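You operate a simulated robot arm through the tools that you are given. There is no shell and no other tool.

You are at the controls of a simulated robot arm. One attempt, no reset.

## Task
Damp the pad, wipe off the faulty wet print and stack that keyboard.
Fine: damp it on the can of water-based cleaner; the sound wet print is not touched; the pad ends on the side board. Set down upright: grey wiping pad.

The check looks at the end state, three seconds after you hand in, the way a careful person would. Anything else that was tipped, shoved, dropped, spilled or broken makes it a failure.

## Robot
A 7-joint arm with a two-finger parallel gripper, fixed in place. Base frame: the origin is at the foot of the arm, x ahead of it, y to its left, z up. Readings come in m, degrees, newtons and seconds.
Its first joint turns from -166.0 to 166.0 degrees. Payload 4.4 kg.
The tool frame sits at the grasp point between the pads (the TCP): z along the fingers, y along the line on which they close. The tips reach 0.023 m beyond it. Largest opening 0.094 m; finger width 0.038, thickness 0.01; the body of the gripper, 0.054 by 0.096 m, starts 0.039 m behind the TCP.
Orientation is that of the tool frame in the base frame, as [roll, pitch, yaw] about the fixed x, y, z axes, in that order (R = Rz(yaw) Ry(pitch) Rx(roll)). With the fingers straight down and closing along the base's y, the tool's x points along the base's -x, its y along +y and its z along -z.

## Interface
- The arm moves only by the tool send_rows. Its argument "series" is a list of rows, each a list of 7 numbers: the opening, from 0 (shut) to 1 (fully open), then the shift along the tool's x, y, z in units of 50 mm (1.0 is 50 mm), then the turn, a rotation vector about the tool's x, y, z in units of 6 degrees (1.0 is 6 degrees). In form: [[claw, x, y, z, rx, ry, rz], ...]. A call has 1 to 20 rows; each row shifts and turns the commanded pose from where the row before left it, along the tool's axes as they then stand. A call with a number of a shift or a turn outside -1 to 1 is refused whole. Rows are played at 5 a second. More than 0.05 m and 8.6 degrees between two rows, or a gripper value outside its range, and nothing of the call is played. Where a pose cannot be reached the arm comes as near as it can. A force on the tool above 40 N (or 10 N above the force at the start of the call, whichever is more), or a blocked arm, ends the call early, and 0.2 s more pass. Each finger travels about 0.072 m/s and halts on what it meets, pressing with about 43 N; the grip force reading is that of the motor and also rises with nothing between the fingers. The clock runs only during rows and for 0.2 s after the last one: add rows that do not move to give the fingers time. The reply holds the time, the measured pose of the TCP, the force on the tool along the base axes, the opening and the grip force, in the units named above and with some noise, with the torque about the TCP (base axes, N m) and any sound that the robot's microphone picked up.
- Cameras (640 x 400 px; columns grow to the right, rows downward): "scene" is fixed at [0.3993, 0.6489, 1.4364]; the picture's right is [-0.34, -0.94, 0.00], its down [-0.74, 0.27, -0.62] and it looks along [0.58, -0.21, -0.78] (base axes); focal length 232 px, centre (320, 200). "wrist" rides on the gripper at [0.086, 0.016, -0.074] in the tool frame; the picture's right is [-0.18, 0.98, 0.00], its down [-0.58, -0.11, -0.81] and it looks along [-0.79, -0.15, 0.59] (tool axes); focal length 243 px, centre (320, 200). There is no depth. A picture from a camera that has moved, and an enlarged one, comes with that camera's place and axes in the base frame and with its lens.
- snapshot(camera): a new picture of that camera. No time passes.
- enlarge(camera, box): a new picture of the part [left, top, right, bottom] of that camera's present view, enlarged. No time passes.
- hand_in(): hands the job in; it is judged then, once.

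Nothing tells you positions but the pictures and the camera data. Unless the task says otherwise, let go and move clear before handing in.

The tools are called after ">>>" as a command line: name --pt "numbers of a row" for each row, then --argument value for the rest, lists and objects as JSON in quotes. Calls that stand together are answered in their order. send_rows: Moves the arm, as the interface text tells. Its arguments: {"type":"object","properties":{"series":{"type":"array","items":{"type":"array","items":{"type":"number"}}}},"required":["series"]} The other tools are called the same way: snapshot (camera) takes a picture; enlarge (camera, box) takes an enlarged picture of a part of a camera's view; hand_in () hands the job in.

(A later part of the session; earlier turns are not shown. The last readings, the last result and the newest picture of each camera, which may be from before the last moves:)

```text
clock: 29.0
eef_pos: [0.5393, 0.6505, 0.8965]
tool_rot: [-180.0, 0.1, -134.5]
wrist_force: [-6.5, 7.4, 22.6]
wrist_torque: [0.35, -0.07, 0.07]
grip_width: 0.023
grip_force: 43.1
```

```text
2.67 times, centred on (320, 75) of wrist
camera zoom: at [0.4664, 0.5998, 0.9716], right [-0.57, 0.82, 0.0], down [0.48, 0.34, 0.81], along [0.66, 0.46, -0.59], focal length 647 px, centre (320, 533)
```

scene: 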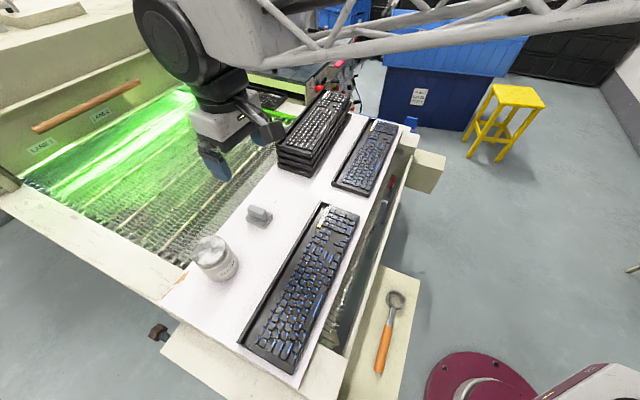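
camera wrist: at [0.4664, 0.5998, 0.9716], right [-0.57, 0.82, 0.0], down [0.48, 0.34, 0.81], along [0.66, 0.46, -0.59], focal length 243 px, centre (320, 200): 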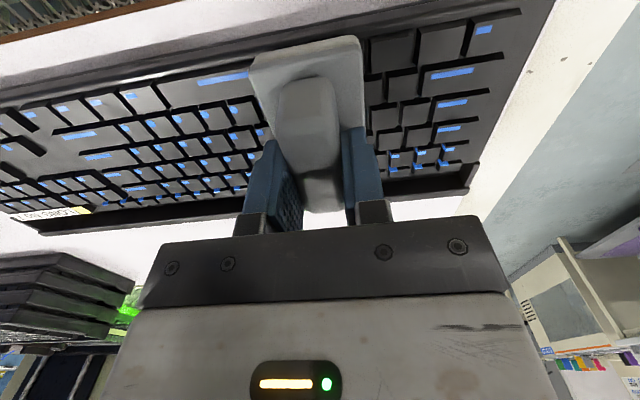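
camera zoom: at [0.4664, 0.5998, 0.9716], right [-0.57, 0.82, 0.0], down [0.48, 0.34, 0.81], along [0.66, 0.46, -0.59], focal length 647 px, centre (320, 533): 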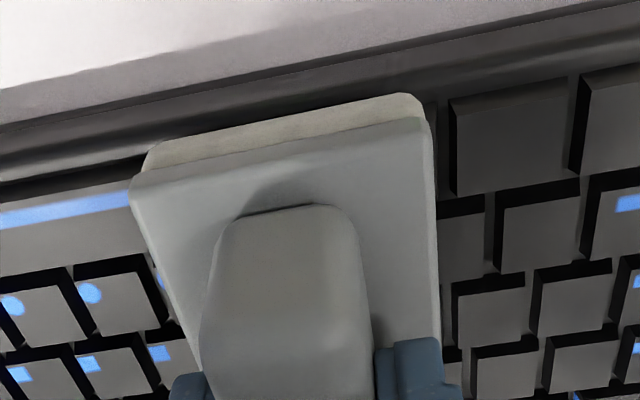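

The ink comes off where the pad sweeps across it, but marks that were under the pad at the start need more rubbing. I'll ease the pressure slightly and continue the stroke toward the label end.

>>> send_rows --pt "0 0 0 -0.02 0 0 0" --pt "0 0 -0.4 0 0 0 0" --pt "0 0 -0.4 0 0 0 0" --pt "0 0 -0.4 0 0 0 0" --pt "0 0 -0.4 0 0 0 0" --pt "0 0 -0.4 0 0 0 0" --pt "0 0 0 0 0 0 0"

>>> enlarge --camera "wrist" --box '[0, 0, 640, 240]'

>>> snapshot --camera "scene"

```text
clock: 30.6
eef_pos: [0.6109, 0.5791, 0.8959]
tool_rot: [-180.0, 0.0, -134.5]
wrist_force: [0.1, 0.3, 2.6]
wrist_torque: [0.04, -0.12, 0.02]
grip_width: 0.0232
grip_force: 43.2
```

```text
1.00 times, centred on (320, 120) of wrist (not enlarged: the box is as wide or as high as the picture)
camera zoom: at [0.5377, 0.5286, 0.9719], right [-0.57, 0.82, 0.0], down [0.49, 0.34, 0.81], along [0.66, 0.46, -0.59], focal length 243 px, centre (320, 280)
```

zoom: 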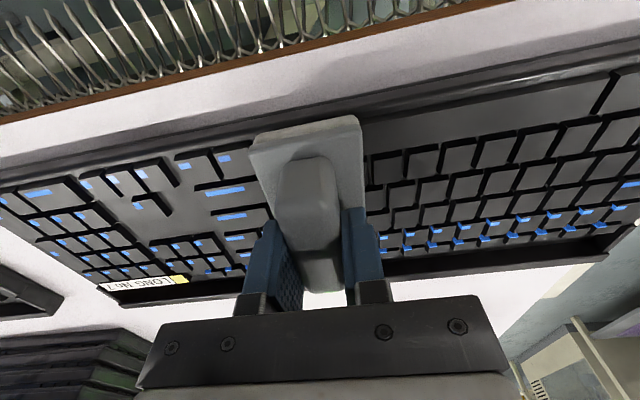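

```text
taken
```

scene: 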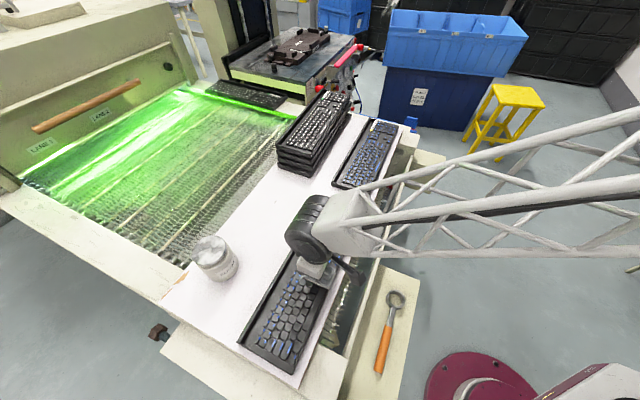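

This is working and the keyboard hasn't moved. I'll continue to the label end, then rub back and forth there.

>>> send_rows --pt "0 0 -0.4 0.01 0 0 0" --pt "0 0 -0.4 0 0 0 0" --pt "0 0 -0.4 0 0 0 0" --pt "0 0 -0.4 0 0 0 0" --pt "0 0 -0.4 0 0 0 0" --pt "0 0 -0.4 0 0 0 0" --pt "0 0 -0.4 0 0 0 0" --pt "0 0 -0.4 0 0 0 0" --pt "0 0 -0.4 0 0 0 0" --pt "0 0 0 0 0 0 0"

>>> enlarge --camera "wrist" --box '[0, 0, 640, 240]'

>>> enlarge --camera "scene" --box '[230, 190, 390, 390]'

```text
clock: 32.8
eef_pos: [0.741, 0.4528, 0.8959]
tool_rot: [180.0, -0.1, -134.4]
wrist_force: [-2.7, 3.2, 10.7]
wrist_torque: [0.25, -0.11, 0.06]
grip_width: 0.0229
grip_force: 43.0
```

```text
1.00 times, centred on (320, 120) of wrist (not enlarged: the box is as wide or as high as the picture)
camera zoom: at [0.6672, 0.4027, 0.9717], right [-0.57, 0.82, 0.0], down [0.48, 0.34, 0.81], along [0.66, 0.46, -0.59], focal length 243 px, centre (320, 280)
```

zoom: 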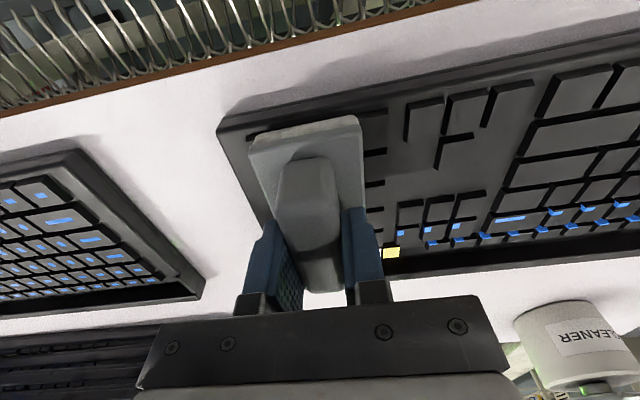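

```text
2.00 times, centred on (310, 290) of scene
camera zoom: at [0.3993, 0.6489, 1.4364], right [-0.34, -0.94, 0.0], down [-0.74, 0.27, -0.62], along [0.58, -0.21, -0.78], focal length 464 px, centre (340, 20)
```

zoom: 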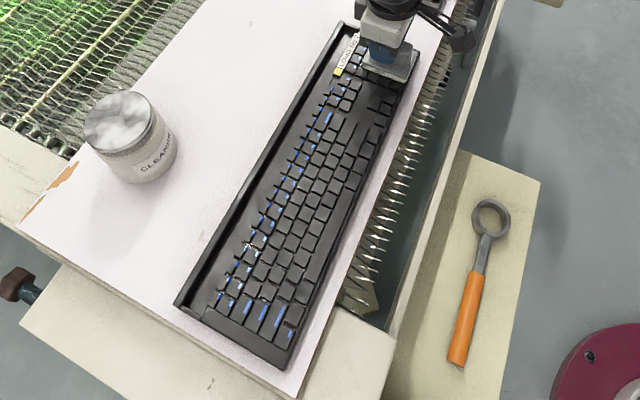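

The front rows are clean and the rear rows and near-end column remain. I'll rub the label end a bit, then lift slightly and shift to the rear lane.

>>> send_rows --pt "0 0 -0.3 0 0 0 0" --pt "0 0 0.4 0 0 0 0" --pt "0 0 0.4 0 0 0 0" --pt "0 0 -0.4 0 0 0 0" --pt "0 0 -0.4 0 0 0 0" --pt "0 0 0 -0.12 0 0 0" --pt "0 -0.38 0 0 0 0 0" --pt "0 -0.38 0 0 0 0 0" --pt "0 0 0 0 0 0 0"

>>> enlarge --camera "wrist" --box '[0, 0, 640, 240]'

>>> enlarge --camera "scene" --box '[270, 180, 390, 280]'

```text
clock: 34.8
eef_pos: [0.7774, 0.4701, 0.9035]
tool_rot: [179.9, 0.1, -134.5]
wrist_force: [0.3, 0.1, -0.8]
wrist_torque: [0.0, 0.02, 0.01]
grip_width: 0.0234
grip_force: 42.8
```

```text
1.00 times, centred on (320, 120) of wrist (not enlarged: the box is as wide or as high as the picture)
camera zoom: at [0.7039, 0.4203, 0.9771], right [-0.57, 0.82, 0.0], down [0.48, 0.34, 0.81], along [0.66, 0.46, -0.59], focal length 243 px, centre (320, 280)
```

zoom: 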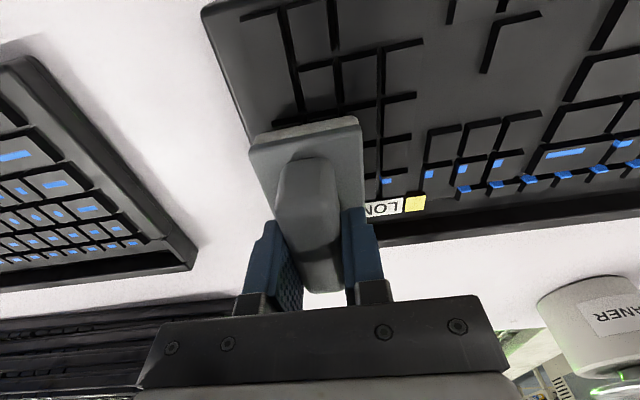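

```text
4.00 times, centred on (330, 230) of scene
camera zoom: at [0.3993, 0.6489, 1.4364], right [-0.34, -0.94, 0.0], down [-0.74, 0.27, -0.62], along [0.58, -0.21, -0.78], focal length 928 px, centre (280, 80)
```

zoom: 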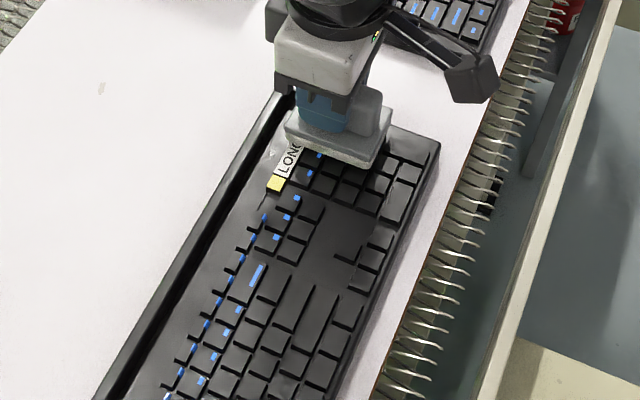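

The pad's far edge is aligned with the deck edge, clear of the raised rib. I'll lower it to contact.

>>> send_rows --pt "0 0 0 0.08 0 0 0" --pt "0 0 0 0.03 0 0 0" --pt "0 0 0 0.03 0 0 0" --pt "0 0 0 0 0 0 0"

```text
clock: 35.8
eef_pos: [0.777, 0.4699, 0.8962]
tool_rot: [-180.0, 0.0, -134.4]
wrist_force: [-3.6, -3.0, 14.7]
wrist_torque: [-0.23, 0.24, 0.02]
grip_width: 0.0234
grip_force: 43.2
```

Contact at about 15 N. I'll ease off a little, rub at the label end, then stroke toward the near end.

>>> send_rows --pt "0 0 0.4 -0.01 0 0 0" --pt "0 0 0.4 0 0 0 0" --pt "0 0 -0.4 0 0 0 0" --pt "0 0 -0.4 0 0 0 0" --pt "0 0 0.4 0 0 0 0" --pt "0 0 0.4 0 0 0 0" --pt "0 0 0.4 0 0 0 0" --pt "0 0 0.4 0 0 0 0" --pt "0 0 0 0 0 0 0"

>>> enlarge --camera "wrist" --box '[0, 0, 640, 240]'

>>> enlarge --camera "scene" --box '[270, 180, 390, 280]'

```text
clock: 37.8
eef_pos: [0.719, 0.5262, 0.8957]
tool_rot: [-179.9, 0.2, -134.5]
wrist_force: [10.3, -6.0, 26.9]
wrist_torque: [-0.11, -0.13, 0.01]
grip_width: 0.0232
grip_force: 42.8
```

```text
1.00 times, centred on (320, 120) of wrist (not enlarged: the box is as wide or as high as the picture)
camera zoom: at [0.6465, 0.4756, 0.9713], right [-0.57, 0.82, 0.0], down [0.48, 0.34, 0.81], along [0.66, 0.46, -0.59], focal length 243 px, centre (320, 280)
```

zoom: 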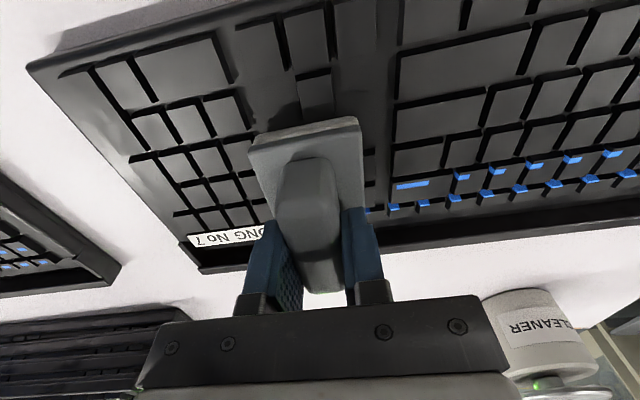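

```text
4.00 times, centred on (330, 230) of scene
camera zoom: at [0.3993, 0.6489, 1.4364], right [-0.34, -0.94, 0.0], down [-0.74, 0.27, -0.62], along [0.58, -0.21, -0.78], focal length 928 px, centre (280, 80)
```

zoom: 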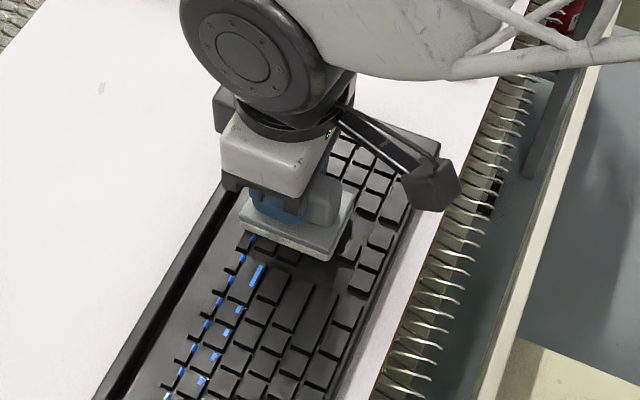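

The rear lane is cleaning well, though the force is a little high at 27 N. I'll raise the pad about 1 mm and continue.

>>> send_rows --pt "0 0 0 -0.025 0 0 0" --pt "0 0 0.4 0 0 0 0" --pt "0 0 0.4 0 0 0 0" --pt "0 0 0.4 0 0 0 0" --pt "0 0 0.4 0 0 0 0" --pt "0 0 0.4 0 0 0 0" --pt "0 0 0.4 0 0 0 0" --pt "0 0 0 0 0 0 0"

>>> enlarge --camera "wrist" --box '[0, 0, 640, 240]'

>>> enlarge --camera "scene" --box '[230, 190, 390, 390]'

```text
clock: 39.6
eef_pos: [0.6336, 0.6108, 0.8982]
tool_rot: [180.0, 0.0, -134.5]
wrist_force: [-0.2, -0.2, -1.3]
wrist_torque: [0.02, -0.01, 0.01]
grip_width: 0.0233
grip_force: 43.2
```

```text
1.00 times, centred on (320, 120) of wrist (not enlarged: the box is as wide or as high as the picture)
camera zoom: at [0.5609, 0.5599, 0.9724], right [-0.57, 0.82, 0.0], down [0.48, 0.34, 0.81], along [0.66, 0.46, -0.59], focal length 243 px, centre (320, 280)
```

zoom: 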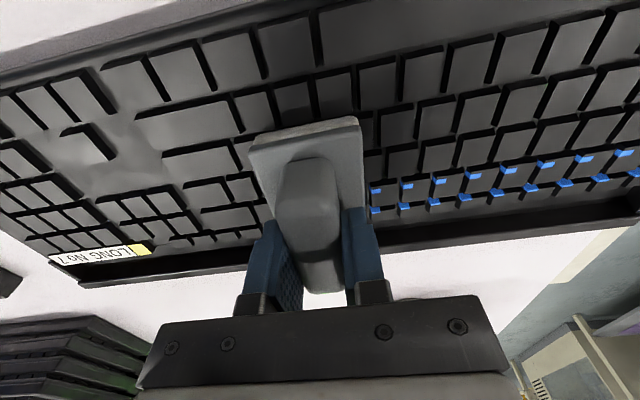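

```text
2.00 times, centred on (310, 290) of scene
camera zoom: at [0.3993, 0.6489, 1.4364], right [-0.34, -0.94, 0.0], down [-0.74, 0.27, -0.62], along [0.58, -0.21, -0.78], focal length 464 px, centre (340, 20)
```

zoom: 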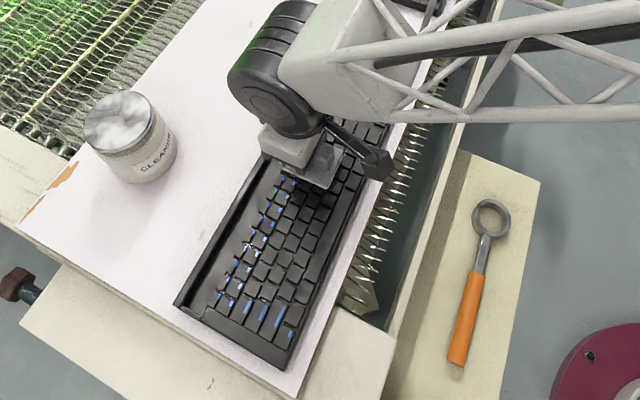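

Contact was lost in the last bit, so I'll back up, lower about 1 mm and redo the stretch toward the near end.

>>> send_rows --pt "0 0 -0.5 0 0 0 0" --pt "0 0 -0.5 0 0 0 0" --pt "0 0 0 0.028 0 0 0" --pt "0 0 0.4 0 0 0 0" --pt "0 0 0.4 0 0 0 0" --pt "0 0 0.4 0 0 0 0" --pt "0 0 0.4 0 0 0 0" --pt "0 0 0.4 0 0 0 0" --pt "0 0 0 0 0 0 0"

>>> enlarge --camera "wrist" --box '[0, 0, 640, 240]'

```text
clock: 41.6
eef_pos: [0.5991, 0.6444, 0.8973]
tool_rot: [179.9, 0.1, -134.5]
wrist_force: [4.0, -3.3, 13.9]
wrist_torque: [-0.13, -0.08, 0.01]
grip_width: 0.0232
grip_force: 42.9
```

```text
1.00 times, centred on (320, 120) of wrist (not enlarged: the box is as wide or as high as the picture)
camera zoom: at [0.5256, 0.5953, 0.9713], right [-0.57, 0.82, 0.0], down [0.48, 0.34, 0.81], along [0.66, 0.46, -0.59], focal length 243 px, centre (320, 280)
```

zoom: 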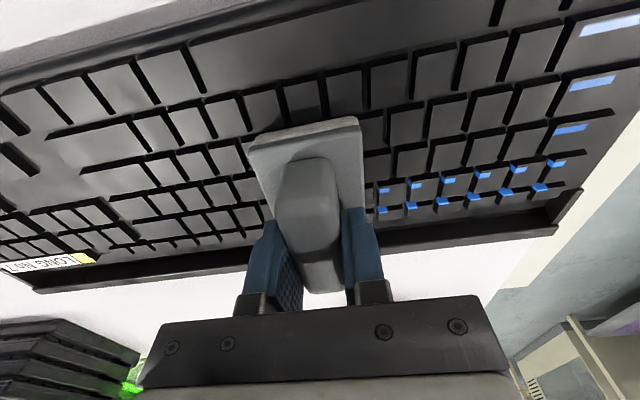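

Now it's at 14 N and cleaning. I'll continue to the near end with back-and-forth rubs there.

>>> send_rows --pt "0 0 0.4 0 0 0 0" --pt "0 0 0.4 0 0 0 0" --pt "0 0 0.4 0 0 0 0" --pt "0 0 0.4 0 0 0 0" --pt "0 0 0.4 0 0 0 0" --pt "0 0 0.4 0 0 0 0" --pt "0 0 0.4 0 0 0 0" --pt "0 0 -0.4 0 0 0 0" --pt "0 0 -0.4 0 0 0 0" --pt "0 0 -0.4 0 0 0 0" --pt "0 0 0 0 0 0 0"

>>> enlarge --camera "wrist" --box '[0, 0, 640, 240]'

```text
clock: 44.0
eef_pos: [0.5413, 0.7006, 0.8954]
tool_rot: [-179.9, 0.0, -134.5]
wrist_force: [-6.2, 8.6, 25.3]
wrist_torque: [0.23, 0.09, 0.05]
grip_width: 0.0232
grip_force: 43.0
```

```text
1.00 times, centred on (320, 120) of wrist (not enlarged: the box is as wide or as high as the picture)
camera zoom: at [0.4684, 0.6506, 0.971], right [-0.57, 0.82, 0.0], down [0.48, 0.34, 0.81], along [0.66, 0.46, -0.59], focal length 243 px, centre (320, 280)
```

zoom: 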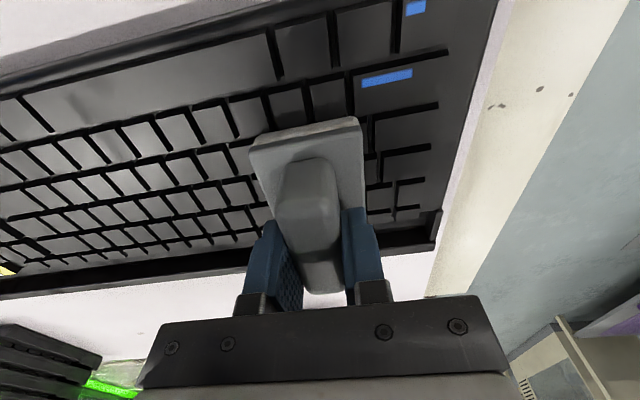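

Only two marks remain, at the front of the near end. I'll hop back to the front lane and rub there.

>>> send_rows --pt "0 0 0 -0.12 0 0 0" --pt "0 0.42 0 0 0 0 0" --pt "0 0.42 0 0 0 0 0" --pt "0 0 0 0.06 0 0 0" --pt "0 0 0 0.04 0 0 0" --pt "0 0 0 0 0 0 0"

```text
clock: 45.4
eef_pos: [0.5118, 0.6709, 0.8955]
tool_rot: [-180.0, 0.1, -134.4]
wrist_force: [0.4, 0.5, -0.4]
wrist_torque: [-0.02, -0.03, -0.01]
grip_width: 0.0231
grip_force: 43.2
```

>>> send_rows --pt "0 0 0 0.024 0 0 0" --pt "0 0 0.4 0 0 0 0" --pt "0 0 0.4 0 0 0 0" --pt "0 0 0.4 0 0 0 0" --pt "0 0 0.4 0 0 0 0" --pt "0 0 -0.4 0 0 0 0" --pt "0 0 -0.4 0 0 0 0" --pt "0 0 -0.4 0 0 0 0" --pt "0 0 -0.4 0 0 0 0" --pt "0 0 0 0 0 0 0"

>>> enlarge --camera "wrist" --box '[0, 0, 640, 240]'

```text
clock: 47.6
eef_pos: [0.5122, 0.6706, 0.8957]
tool_rot: [-180.0, 0.0, -134.5]
wrist_force: [-3.6, 4.3, 16.5]
wrist_torque: [0.19, 0.0, 0.02]
grip_width: 0.023
grip_force: 43.0
```

```text
1.00 times, centred on (320, 120) of wrist (not enlarged: the box is as wide or as high as the picture)
camera zoom: at [0.4382, 0.621, 0.971], right [-0.57, 0.82, 0.0], down [0.48, 0.34, 0.81], along [0.66, 0.46, -0.59], focal length 243 px, centre (320, 280)
```

zoom: 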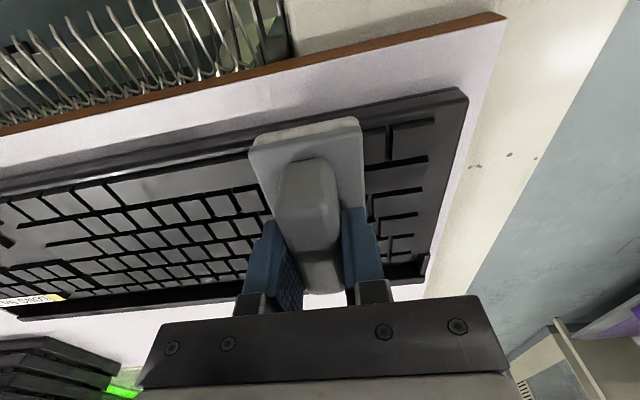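

All visible marks here are gone. I'll lift the pad clear and pull back to inspect the whole keyboard.

>>> send_rows --pt "0 0 0 -0.3 0 0 0" --pt "0 0 0 -1 0 0 0" --pt "0 0 0 -1 0 0 0" --pt "0 0 0 -1 0 0 0" --pt "0 1 0 -0.0 0 0 0" --pt "0 1 0 0 0 0 0" --pt "0 1 0 0 0 0 0" --pt "0 0.0 -1 0 0 0 0" --pt "0 0 -1 0 0 0 0" --pt "0 0 -1 0 0 0 0" --pt "0 0 -1 0 0 0 0" --pt "0 0 0 0 0 0 0"

>>> snapshot --camera "scene"

>>> snapshot --camera "wrist"

>>> enlarge --camera "scene" --box '[230, 190, 370, 390]'

>>> enlarge --camera "scene" --box '[280, 195, 370, 285]'

>>> enlarge --camera "scene" --box '[230, 285, 350, 385]'

```text
clock: 50.2
eef_pos: [0.5507, 0.4221, 1.0603]
tool_rot: [-180.0, 0.0, -134.5]
wrist_force: [-0.3, -1.0, 0.3]
wrist_torque: [0.01, 0.0, 0.0]
grip_width: 0.0232
grip_force: 42.5
```

```text
taken
```

scene: 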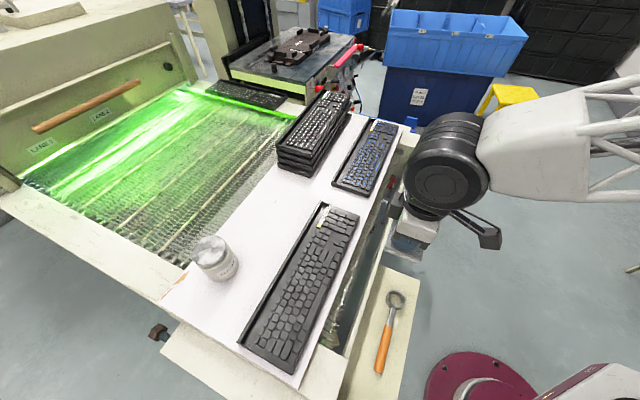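

```text
taken
camera wrist: at [0.477, 0.3724, 1.136], right [-0.57, 0.82, 0.0], down [0.48, 0.34, 0.81], along [0.66, 0.46, -0.59], focal length 243 px, centre (320, 200)
```

wrist: 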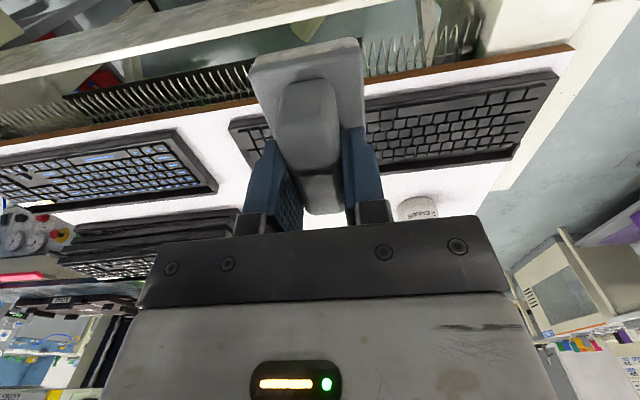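

```text
2.00 times, centred on (300, 290) of scene
camera zoom: at [0.3993, 0.6489, 1.4364], right [-0.34, -0.94, 0.0], down [-0.74, 0.27, -0.62], along [0.58, -0.21, -0.78], focal length 464 px, centre (360, 20)
```

zoom: 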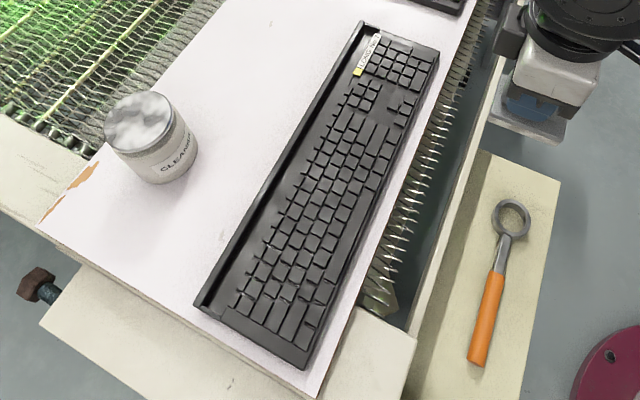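

```text
4.44 times, centred on (325, 240) of scene
camera zoom: at [0.3993, 0.6489, 1.4364], right [-0.34, -0.94, 0.0], down [-0.74, 0.27, -0.62], along [0.58, -0.21, -0.78], focal length 1031 px, centre (298, 22)
```

zoom: 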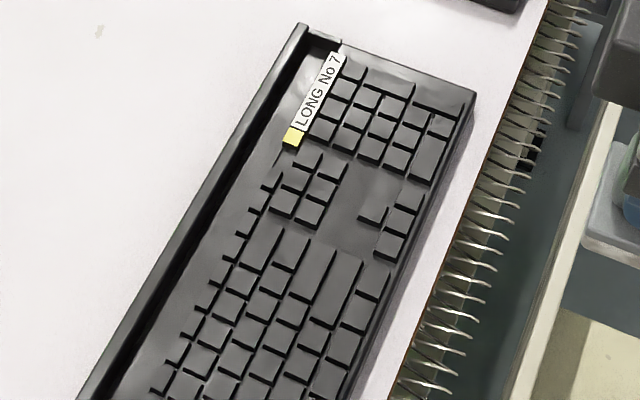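

```text
4.00 times, centred on (290, 335) of scene
camera zoom: at [0.3993, 0.6489, 1.4364], right [-0.34, -0.94, 0.0], down [-0.74, 0.27, -0.62], along [0.58, -0.21, -0.78], focal length 928 px, centre (440, -340)
```

zoom: 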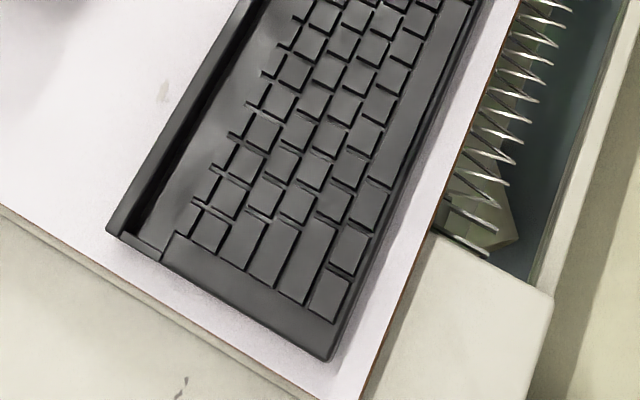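

Print No 7 is completely wiped and No 5 is untouched. Now I'll return the pad to its spot on the side board.

>>> send_rows --pt "0 -0.904 -0.067 0 0 0 0" --pt "0 -0.904 -0.067 0 0 0 0" --pt "0 -0.904 -0.067 0 0 0 0" --pt "0 -0.904 -0.067 0 0 0 0" --pt "0 -0.904 -0.067 0 0 0 0" --pt "0 -0.904 -0.067 0 0 0 0" --pt "0 -0.904 -0.067 0 0 0 0" --pt "0 -0.904 -0.067 0 0 0 0" --pt "0 -0.904 -0.067 0 0 0 0" --pt "0 0 0 1 0 0 0" --pt "0 0 0 1 0 0 0" --pt "0 0 0 1 0 0 0" --pt "0 0 0 0.5 0 0 0" --pt "0 0 0 0 0 0 0"

>>> snapshot --camera "wrist"

```text
clock: 53.2
eef_pos: [0.854, 0.6926, 0.883]
tool_rot: [180.0, -0.1, -134.5]
wrist_force: [0.7, 0.3, -0.8]
wrist_torque: [0.03, -0.01, 0.02]
grip_width: 0.023
grip_force: 42.7
```

```text
taken
camera wrist: at [0.7825, 0.6424, 0.9599], right [-0.57, 0.82, 0.0], down [0.48, 0.34, 0.81], along [0.66, 0.46, -0.59], focal length 243 px, centre (320, 200)
```

wrist: 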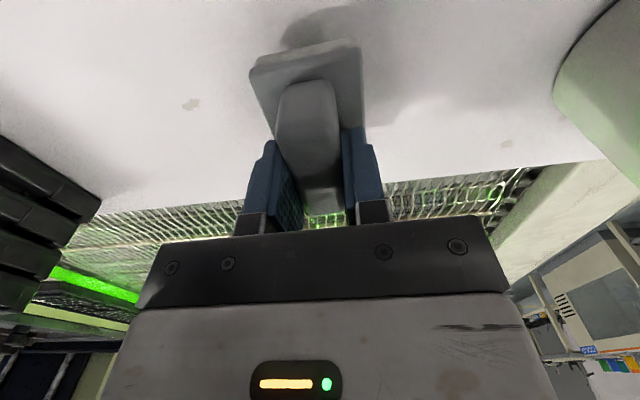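

>>> send_rows --pt "0 0 0 0.1 0 0 0" --pt "0 0 0 0.05 0 0 0" --pt "0 0 0 0.03 0 0 0" --pt "0 0 0 0 0 0 0"

```text
clock: 54.2
eef_pos: [0.8564, 0.6922, 0.8761]
tool_rot: [179.9, 0.1, -134.6]
wrist_force: [0.0, 0.7, -0.5]
wrist_torque: [-0.03, 0.01, -0.01]
grip_width: 0.0232
grip_force: 42.6
```

>>> send_rows --pt "0 0 0 0.03 0 0 0" --pt "0 0 0 0.02 0 0 0" --pt "0 0 0 0 0 0 0"

```text
clock: 55.0
eef_pos: [0.8557, 0.6938, 0.8736]
tool_rot: [180.0, 0.0, -134.4]
wrist_force: [-0.2, 1.2, -1.3]
wrist_torque: [0.0, 0.04, 0.03]
grip_width: 0.0234
grip_force: 42.4
```

>>> send_rows --pt "0 0 0 0.02 0 0 0" --pt "0 0 0 0.02 0 0 0" --pt "0 0 0 0 0 0 0"

```text
clock: 55.8
eef_pos: [0.8553, 0.6926, 0.8719]
tool_rot: [-180.0, 0.1, -134.4]
wrist_force: [0.4, -0.2, -0.5]
wrist_torque: [0.01, -0.02, -0.01]
grip_width: 0.0231
grip_force: 42.8
```

>>> send_rows --pt "0 0 0 0.02 0 0 0" --pt "0 0 0 0.02 0 0 0" --pt "0 0 0 0 0 0 0"

>>> enlarge --camera "scene" --box '[220, 180, 290, 240]'

```text
clock: 56.6
eef_pos: [0.8552, 0.6933, 0.8697]
tool_rot: [-180.0, 0.1, -134.5]
wrist_force: [-2.9, -1.1, 10.7]
wrist_torque: [-0.06, 0.1, 0.03]
grip_width: 0.0232
grip_force: 42.5
```

```text
6.67 times, centred on (255, 210) of scene
camera zoom: at [0.3993, 0.6489, 1.4364], right [-0.34, -0.94, 0.0], down [-0.74, 0.27, -0.62], along [0.58, -0.21, -0.78], focal length 1547 px, centre (753, 133)
```

zoom: 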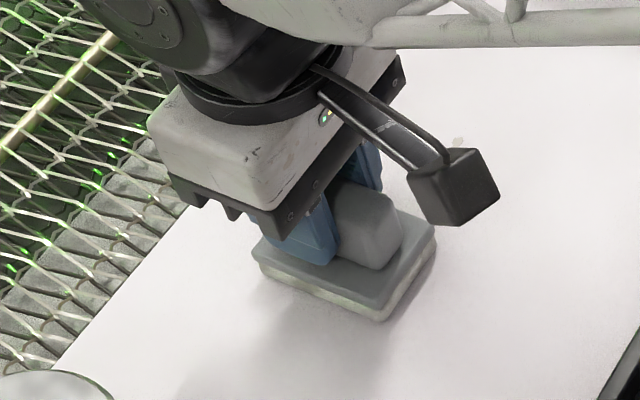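

The pad rests on the board, so I'll release it and rise straight up.

>>> send_rows --pt "0 0 0 -0.02 0 0 0" --pt "0.6 0 0 0 0 0 0" --pt "0.6 0 0 0 0 0 0" --pt "0.6 0 0 0 0 0 0" --pt "0.6 0 0 -0.5 0 0 0" --pt "0.6 0 0 -1 0 0 0" --pt "0.6 0 0 -1 0 0 0" --pt "0.6 0 0 -1 0 0 0" --pt "0.6 0 0 0 0 0 0"

>>> enlarge --camera "scene" --box '[200, 160, 320, 250]'

>>> snapshot --camera "wrist"

```text
clock: 58.6
eef_pos: [0.8555, 0.6937, 1.0471]
tool_rot: [-180.0, 0.0, -134.6]
wrist_force: [0.1, -0.1, 0.6]
wrist_torque: [0.02, 0.0, -0.04]
grip_width: 0.0564
grip_force: 0.1
```

```text
4.44 times, centred on (260, 205) of scene
camera zoom: at [0.3993, 0.6489, 1.4364], right [-0.34, -0.94, 0.0], down [-0.74, 0.27, -0.62], along [0.58, -0.21, -0.78], focal length 1031 px, centre (587, 178)
```

zoom: 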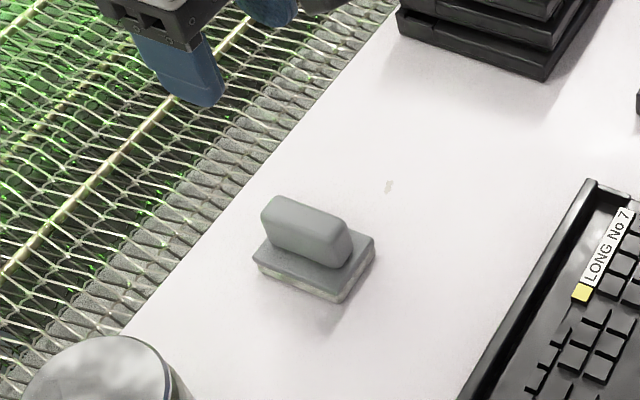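

```text
taken
camera wrist: at [0.7828, 0.6427, 1.1219], right [-0.57, 0.82, 0.0], down [0.48, 0.34, 0.81], along [0.66, 0.46, -0.59], focal length 243 px, centre (320, 200)
```

wrist: 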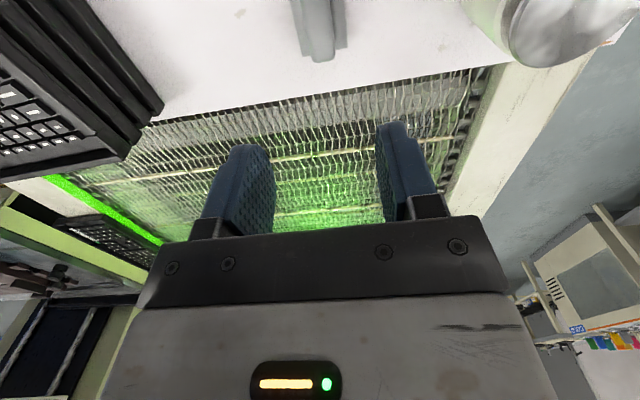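

The pad is upright on the board. Next is the keyboard: its raised rear rib with a trough looks like the grip feature. I'll turn the gripper 90° so it closes across the rib and test the reach toward the stack in free air.

>>> send_rows --pt "0.6 0 0 -0.6 0 0 1" --pt "0.6 0 0 0 0 0 1" --pt "0.6 0 0 0 0 0 1" --pt "0.6 0 0 0 0 0 1" --pt "0.6 0 0 0 0 0 1" --pt "0.6 0 0 0 0 0 1" --pt "0.6 0 0 0 0 0 1" --pt "0.6 0 0 0 0 0 1" --pt "0.6 0 0 0 0 0 1" --pt "0.6 0 0 0 0 0 1" --pt "0.6 0 0 0 0 0 1" --pt "0.6 0 0 0 0 0 1" --pt "0.6 0 0 0 0 0 1" --pt "0.6 0 0 0 0 0 1" --pt "0.6 0 0 0 0 0 1" --pt "0.6 0 0 0 0 0 0"

>>> snapshot --camera "wrist"

>>> snapshot --camera "scene"

```text
clock: 62.0
eef_pos: [0.8568, 0.6919, 1.0768]
tool_rot: [180.0, 0.0, 135.4]
wrist_force: [-0.7, -0.1, -0.8]
wrist_torque: [-0.01, -0.02, 0.02]
grip_width: 0.0564
grip_force: 0.0
```

```text
taken
camera wrist: at [0.8048, 0.765, 1.1511], right [0.82, 0.57, 0.0], down [0.34, -0.49, 0.81], along [0.46, -0.66, -0.59], focal length 243 px, centre (320, 200)
```

wrist: 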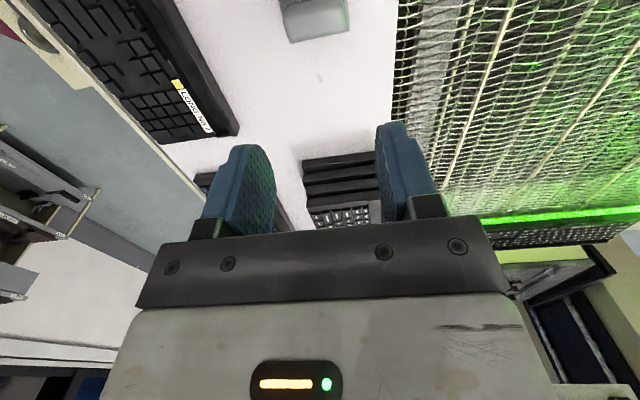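

```text
taken
```

scene: 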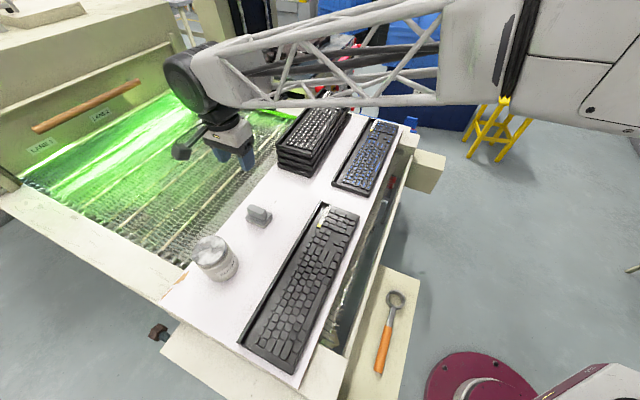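

Testing reach above the stack in free air, with the fingertips about 80 mm clear of the top.

>>> send_rows --pt "0.6 -0.912 0.19 0 0 0 0" --pt "0.6 -0.912 0.19 0 0 0 0" --pt "0.6 -0.912 0.19 0 0 0 0" --pt "0.6 -0.912 0.19 0 0 0 0" --pt "0.6 -0.912 0.19 0 0 0 0" --pt "0.6 -0.912 0.19 0 0 0 0" --pt "0.6 -0.912 0.19 0 0 0 0" --pt "0.6 -0.912 0.19 0 0 0 0" --pt "0.6 0 0 0.6 0 0 0" --pt "0.6 0 0 0 0 0 0"

>>> snapshot --camera "wrist"

>>> enlarge --camera "scene" --box '[250, 60, 410, 200]'

```text
clock: 64.2
eef_pos: [1.1692, 0.4912, 1.0457]
tool_rot: [-180.0, -0.1, 135.5]
wrist_force: [0.1, 0.3, 0.8]
wrist_torque: [-0.03, 0.0, -0.02]
grip_width: 0.0562
grip_force: 0.2
```

```text
taken
camera wrist: at [1.1187, 0.5634, 1.1206], right [0.82, 0.57, 0.0], down [0.34, -0.48, 0.81], along [0.46, -0.66, -0.59], focal length 243 px, centre (320, 200)
```

wrist: 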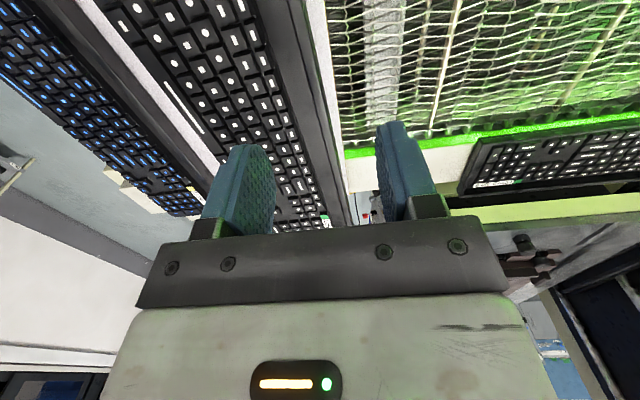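

```text
2.86 times, centred on (330, 130) of scene
camera zoom: at [0.3993, 0.6489, 1.4364], right [-0.34, -0.94, 0.0], down [-0.74, 0.27, -0.62], along [0.58, -0.21, -0.78], focal length 663 px, centre (291, 400)
```

zoom: 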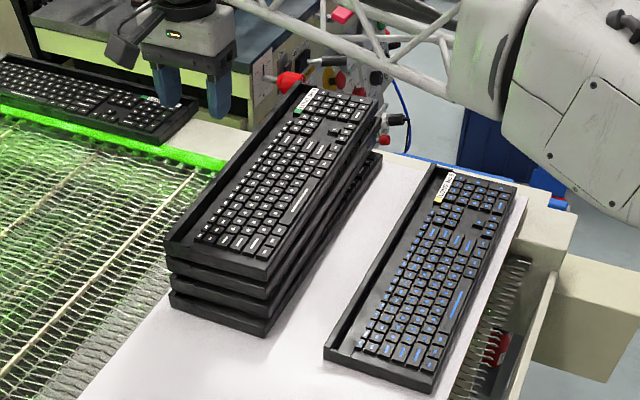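

The arm reaches 1.27 m at this height with the tool vertical, so placing the keyboard by its rib should be feasible. I'll measure the stack's rib precisely from here and test a bit further out.

>>> enlarge --camera "wrist" --box '[160, 0, 400, 240]'

>>> send_rows --pt "0.6 -0.6 0 0 0 0 0" --pt "0.6 -0.6 0 0 0 0 0" --pt "0.6 -0.6 0 0 0 0 0" --pt "0.6 0 0 0 0 0 0"

>>> snapshot --camera "wrist"

```text
1.67 times, centred on (280, 120) of wrist
camera zoom: at [1.1187, 0.5634, 1.1206], right [0.82, 0.57, 0.0], down [0.34, -0.48, 0.81], along [0.46, -0.66, -0.59], focal length 404 px, centre (387, 333)
```

zoom: 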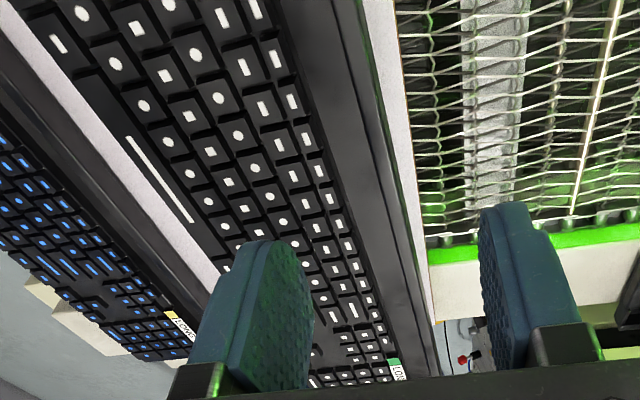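

```text
clock: 65.2
eef_pos: [1.2164, 0.4305, 1.0442]
tool_rot: [-179.9, 0.0, 135.5]
wrist_force: [0.6, -1.0, 0.4]
wrist_torque: [0.02, -0.01, -0.01]
grip_width: 0.0563
grip_force: 0.1
out of reach, approached as far as the arm can: row 2, 3
```

```text
taken
camera wrist: at [1.1647, 0.5035, 1.1192], right [0.82, 0.57, 0.0], down [0.34, -0.49, 0.81], along [0.46, -0.66, -0.59], focal length 243 px, centre (320, 200)
```

wrist: 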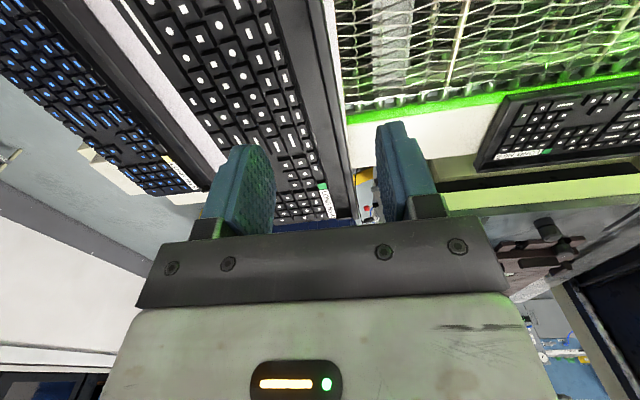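

>>> enlarge --camera "wrist" --box '[200, 0, 360, 120]'

>>> enlarge --camera "wrist" --box '[240, 100, 380, 230]'

```text
3.33 times, centred on (280, 60) of wrist
camera zoom: at [1.1647, 0.5035, 1.1192], right [0.82, 0.57, 0.0], down [0.34, -0.49, 0.81], along [0.46, -0.66, -0.59], focal length 809 px, centre (453, 667)
```

zoom: 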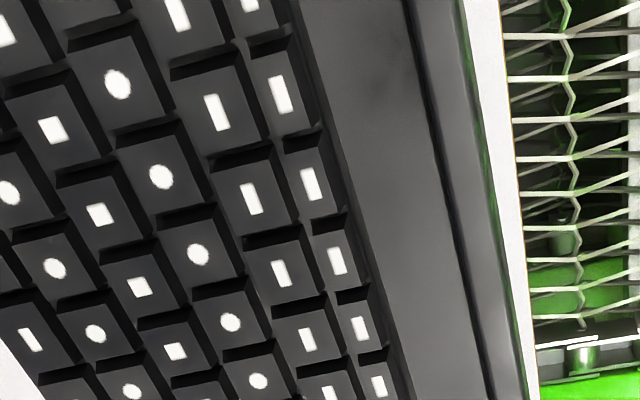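

```text
3.08 times, centred on (310, 165) of wrist
camera zoom: at [1.1647, 0.5035, 1.1192], right [0.82, 0.57, 0.0], down [0.34, -0.49, 0.81], along [0.46, -0.66, -0.59], focal length 746 px, centre (351, 308)
```

zoom: 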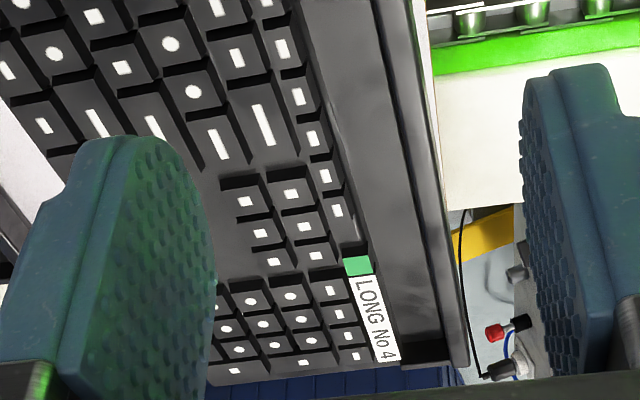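

The rib is a thin wall with a recess in front of it, and the stack's top rib lies near u≈1.165. I'll check the reach at the actual placing height over the free belt area.

>>> send_rows --pt "0.6 0.825 0.257 0 0 0 0" --pt "0.6 0.825 0.257 0 0 0 0" --pt "0.6 0.825 0.257 0 0 0 0" --pt "0.6 0.825 0.257 0 0 0 0" --pt "0.6 0.825 0.257 0 0 0 0" --pt "0.6 0.825 0.257 0 0 0 0" --pt "0.6 0.825 0.257 0 0 0 0" --pt "0.6 0 0 0.85 0 0 0" --pt "0.6 0 0 0.85 0 0 0" --pt "0.6 -0.13 0.585 0 0 0 0" --pt "0.6 -0.13 0.585 0 0 0 0" --pt "0.6 0 0 0 0 0 0"

```text
clock: 67.8
eef_pos: [1.0935, 0.7094, 0.9565]
tool_rot: [179.8, 0.0, 135.5]
wrist_force: [-0.9, -0.4, 1.5]
wrist_torque: [0.0, -0.02, 0.03]
grip_width: 0.0565
grip_force: 0.0
out of reach, approached as far as the arm can: row 10, 11
```

The reach is 1.30 m at placing height, enough to hold the keyboard near mid-rib. Now I'll go above No 7's rear rib for a close look.

>>> send_rows --pt "0.6 0 0 -0.8 0 0 0" --pt "0.6 0 0 -0.8 0 0 0" --pt "0.6 0 0 -0.7 0 0 0" --pt "0.6 0.591 -0.762 0 0 0 0" --pt "0.6 0.591 -0.762 0 0 0 0" --pt "0.6 0.591 -0.762 0 0 0 0" --pt "0.6 0.591 -0.762 0 0 0 0" --pt "0.6 0.591 -0.762 0 0 0 0" --pt "0.6 0.591 -0.762 0 0 0 0" --pt "0.6 0.591 -0.762 0 0 0 0" --pt "0.6 0.591 -0.762 0 0 0 0" --pt "0.6 0.591 -0.762 0 0 0 0" --pt "0.6 0 0 0.8 0 0 0" --pt "0.6 0 0 0.8 0 0 0" --pt "0.6 0 0 0 0 0 0"

>>> snapshot --camera "wrist"

>>> enlarge --camera "scene" --box '[220, 200, 360, 320]'

```text
clock: 71.0
eef_pos: [0.6459, 0.6404, 0.9771]
tool_rot: [-180.0, 0.0, 135.4]
wrist_force: [-0.9, 0.7, -0.5]
wrist_torque: [0.02, 0.03, 0.04]
grip_width: 0.0564
grip_force: 0.1
out of reach, approached as far as the arm can: row 1, 2, 3
```

```text
taken
camera wrist: at [0.5953, 0.7126, 1.0511], right [0.82, 0.57, 0.0], down [0.34, -0.49, 0.81], along [0.46, -0.66, -0.59], focal length 243 px, centre (320, 200)
```

wrist: 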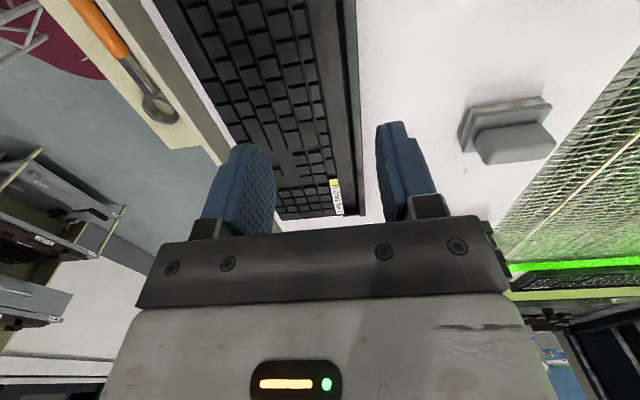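

```text
3.33 times, centred on (290, 260) of scene
camera zoom: at [0.3993, 0.6489, 1.4364], right [-0.34, -0.94, 0.0], down [-0.74, 0.27, -0.62], along [0.58, -0.21, -0.78], focal length 773 px, centre (420, 0)
```

zoom: 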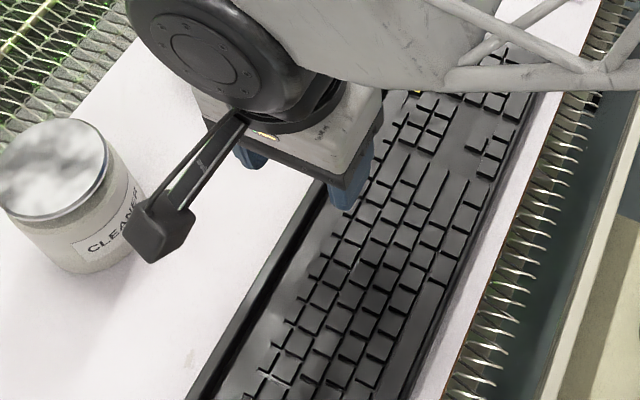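

>>> enlarge --camera "wrist" --box '[280, 0, 400, 110]'

>>> enlarge --camera "wrist" --box '[270, 110, 400, 220]'

>>> enlarge --camera "scene" --box '[230, 300, 290, 360]'

```text
3.64 times, centred on (340, 55) of wrist
camera zoom: at [0.5953, 0.7126, 1.0511], right [0.82, 0.57, 0.0], down [0.34, -0.49, 0.81], along [0.46, -0.66, -0.59], focal length 882 px, centre (247, 727)
```

zoom: 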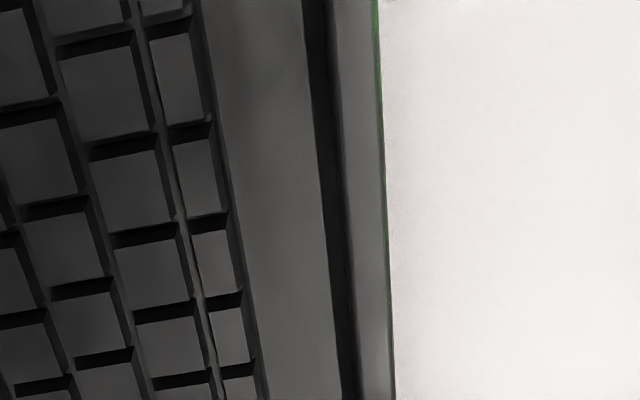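

```text
3.64 times, centred on (335, 165) of wrist
camera zoom: at [0.5953, 0.7126, 1.0511], right [0.82, 0.57, 0.0], down [0.34, -0.49, 0.81], along [0.46, -0.66, -0.59], focal length 882 px, centre (266, 327)
```

zoom: 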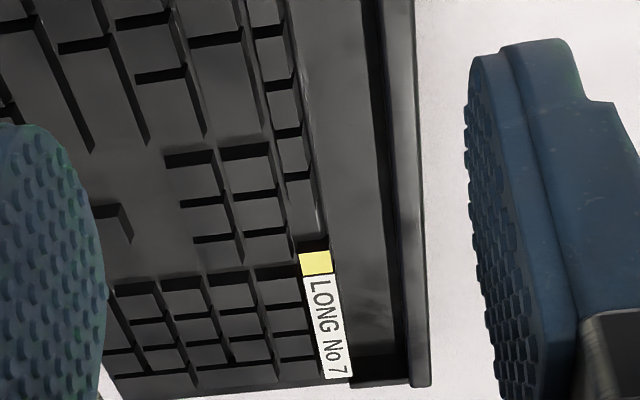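

```text
6.67 times, centred on (260, 330) of scene
camera zoom: at [0.3993, 0.6489, 1.4364], right [-0.34, -0.94, 0.0], down [-0.74, 0.27, -0.62], along [0.58, -0.21, -0.78], focal length 1547 px, centre (720, -667)
```

zoom: 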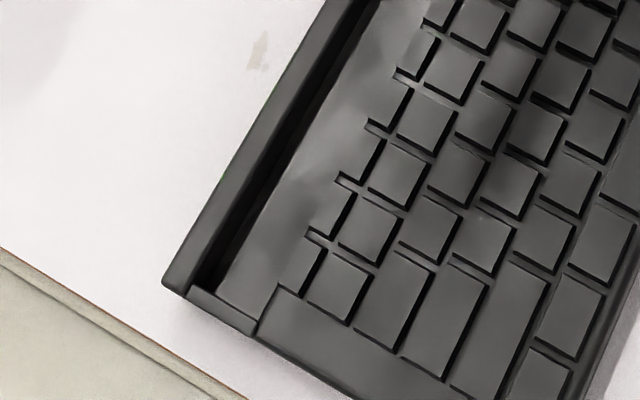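

I can see the rib clearly: about 9 mm wide at u≈0.934, with a shelf in front of it wide enough for a finger. I'll narrow the opening to about 28 mm, centre over the rib and descend partway.

>>> send_rows --pt "0.3 -0.38 0.5 0 0 0 0.117" --pt "0.3 0 0 0 0 0 0" --pt "0.3 0 0 0.8 0 0 0" --pt "0.3 0 0 0.75 0 0 0" --pt "0.3 0 0 0 0 0 0"

>>> snapshot --camera "wrist"

>>> enlarge --camera "wrist" --box '[250, 60, 410, 220]'

>>> enlarge --camera "scene" --box '[240, 210, 340, 300]'

```text
clock: 72.2
eef_pos: [0.6758, 0.644, 0.8977]
tool_rot: [179.9, 0.1, 134.8]
wrist_force: [0.1, -0.4, 0.4]
wrist_torque: [0.03, 0.02, 0.0]
grip_width: 0.0282
grip_force: 0.2
```

```text
taken
camera wrist: at [0.6271, 0.7167, 0.9735], right [0.83, 0.56, 0.0], down [0.33, -0.49, 0.81], along [0.45, -0.67, -0.59], focal length 243 px, centre (320, 200)
```

wrist: 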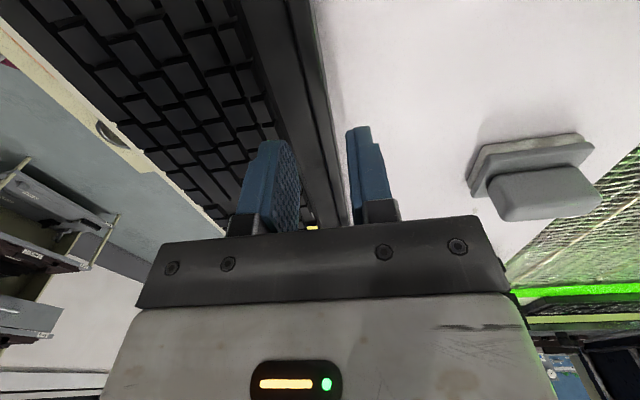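

```text
2.50 times, centred on (330, 140) of wrist
camera zoom: at [0.6271, 0.7167, 0.9735], right [0.83, 0.56, 0.0], down [0.33, -0.49, 0.81], along [0.45, -0.67, -0.59], focal length 606 px, centre (295, 350)
```

zoom: 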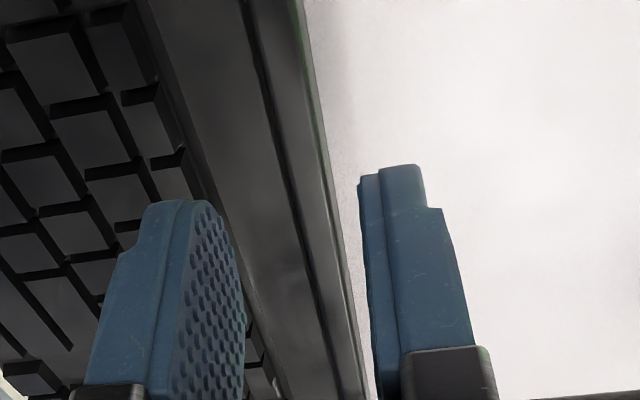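

```text
4.44 times, centred on (290, 255) of scene
camera zoom: at [0.3993, 0.6489, 1.4364], right [-0.34, -0.94, 0.0], down [-0.74, 0.27, -0.62], along [0.58, -0.21, -0.78], focal length 1031 px, centre (453, -44)
```

zoom: 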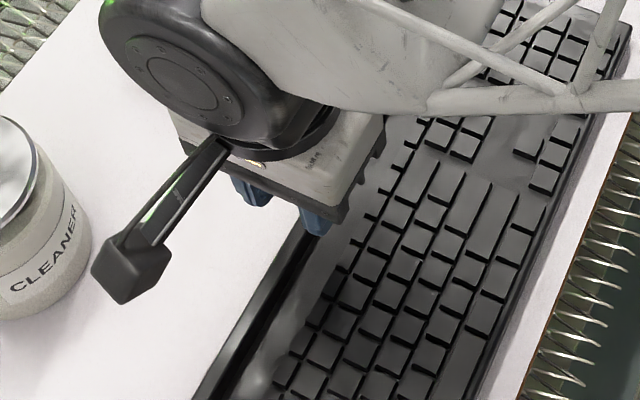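

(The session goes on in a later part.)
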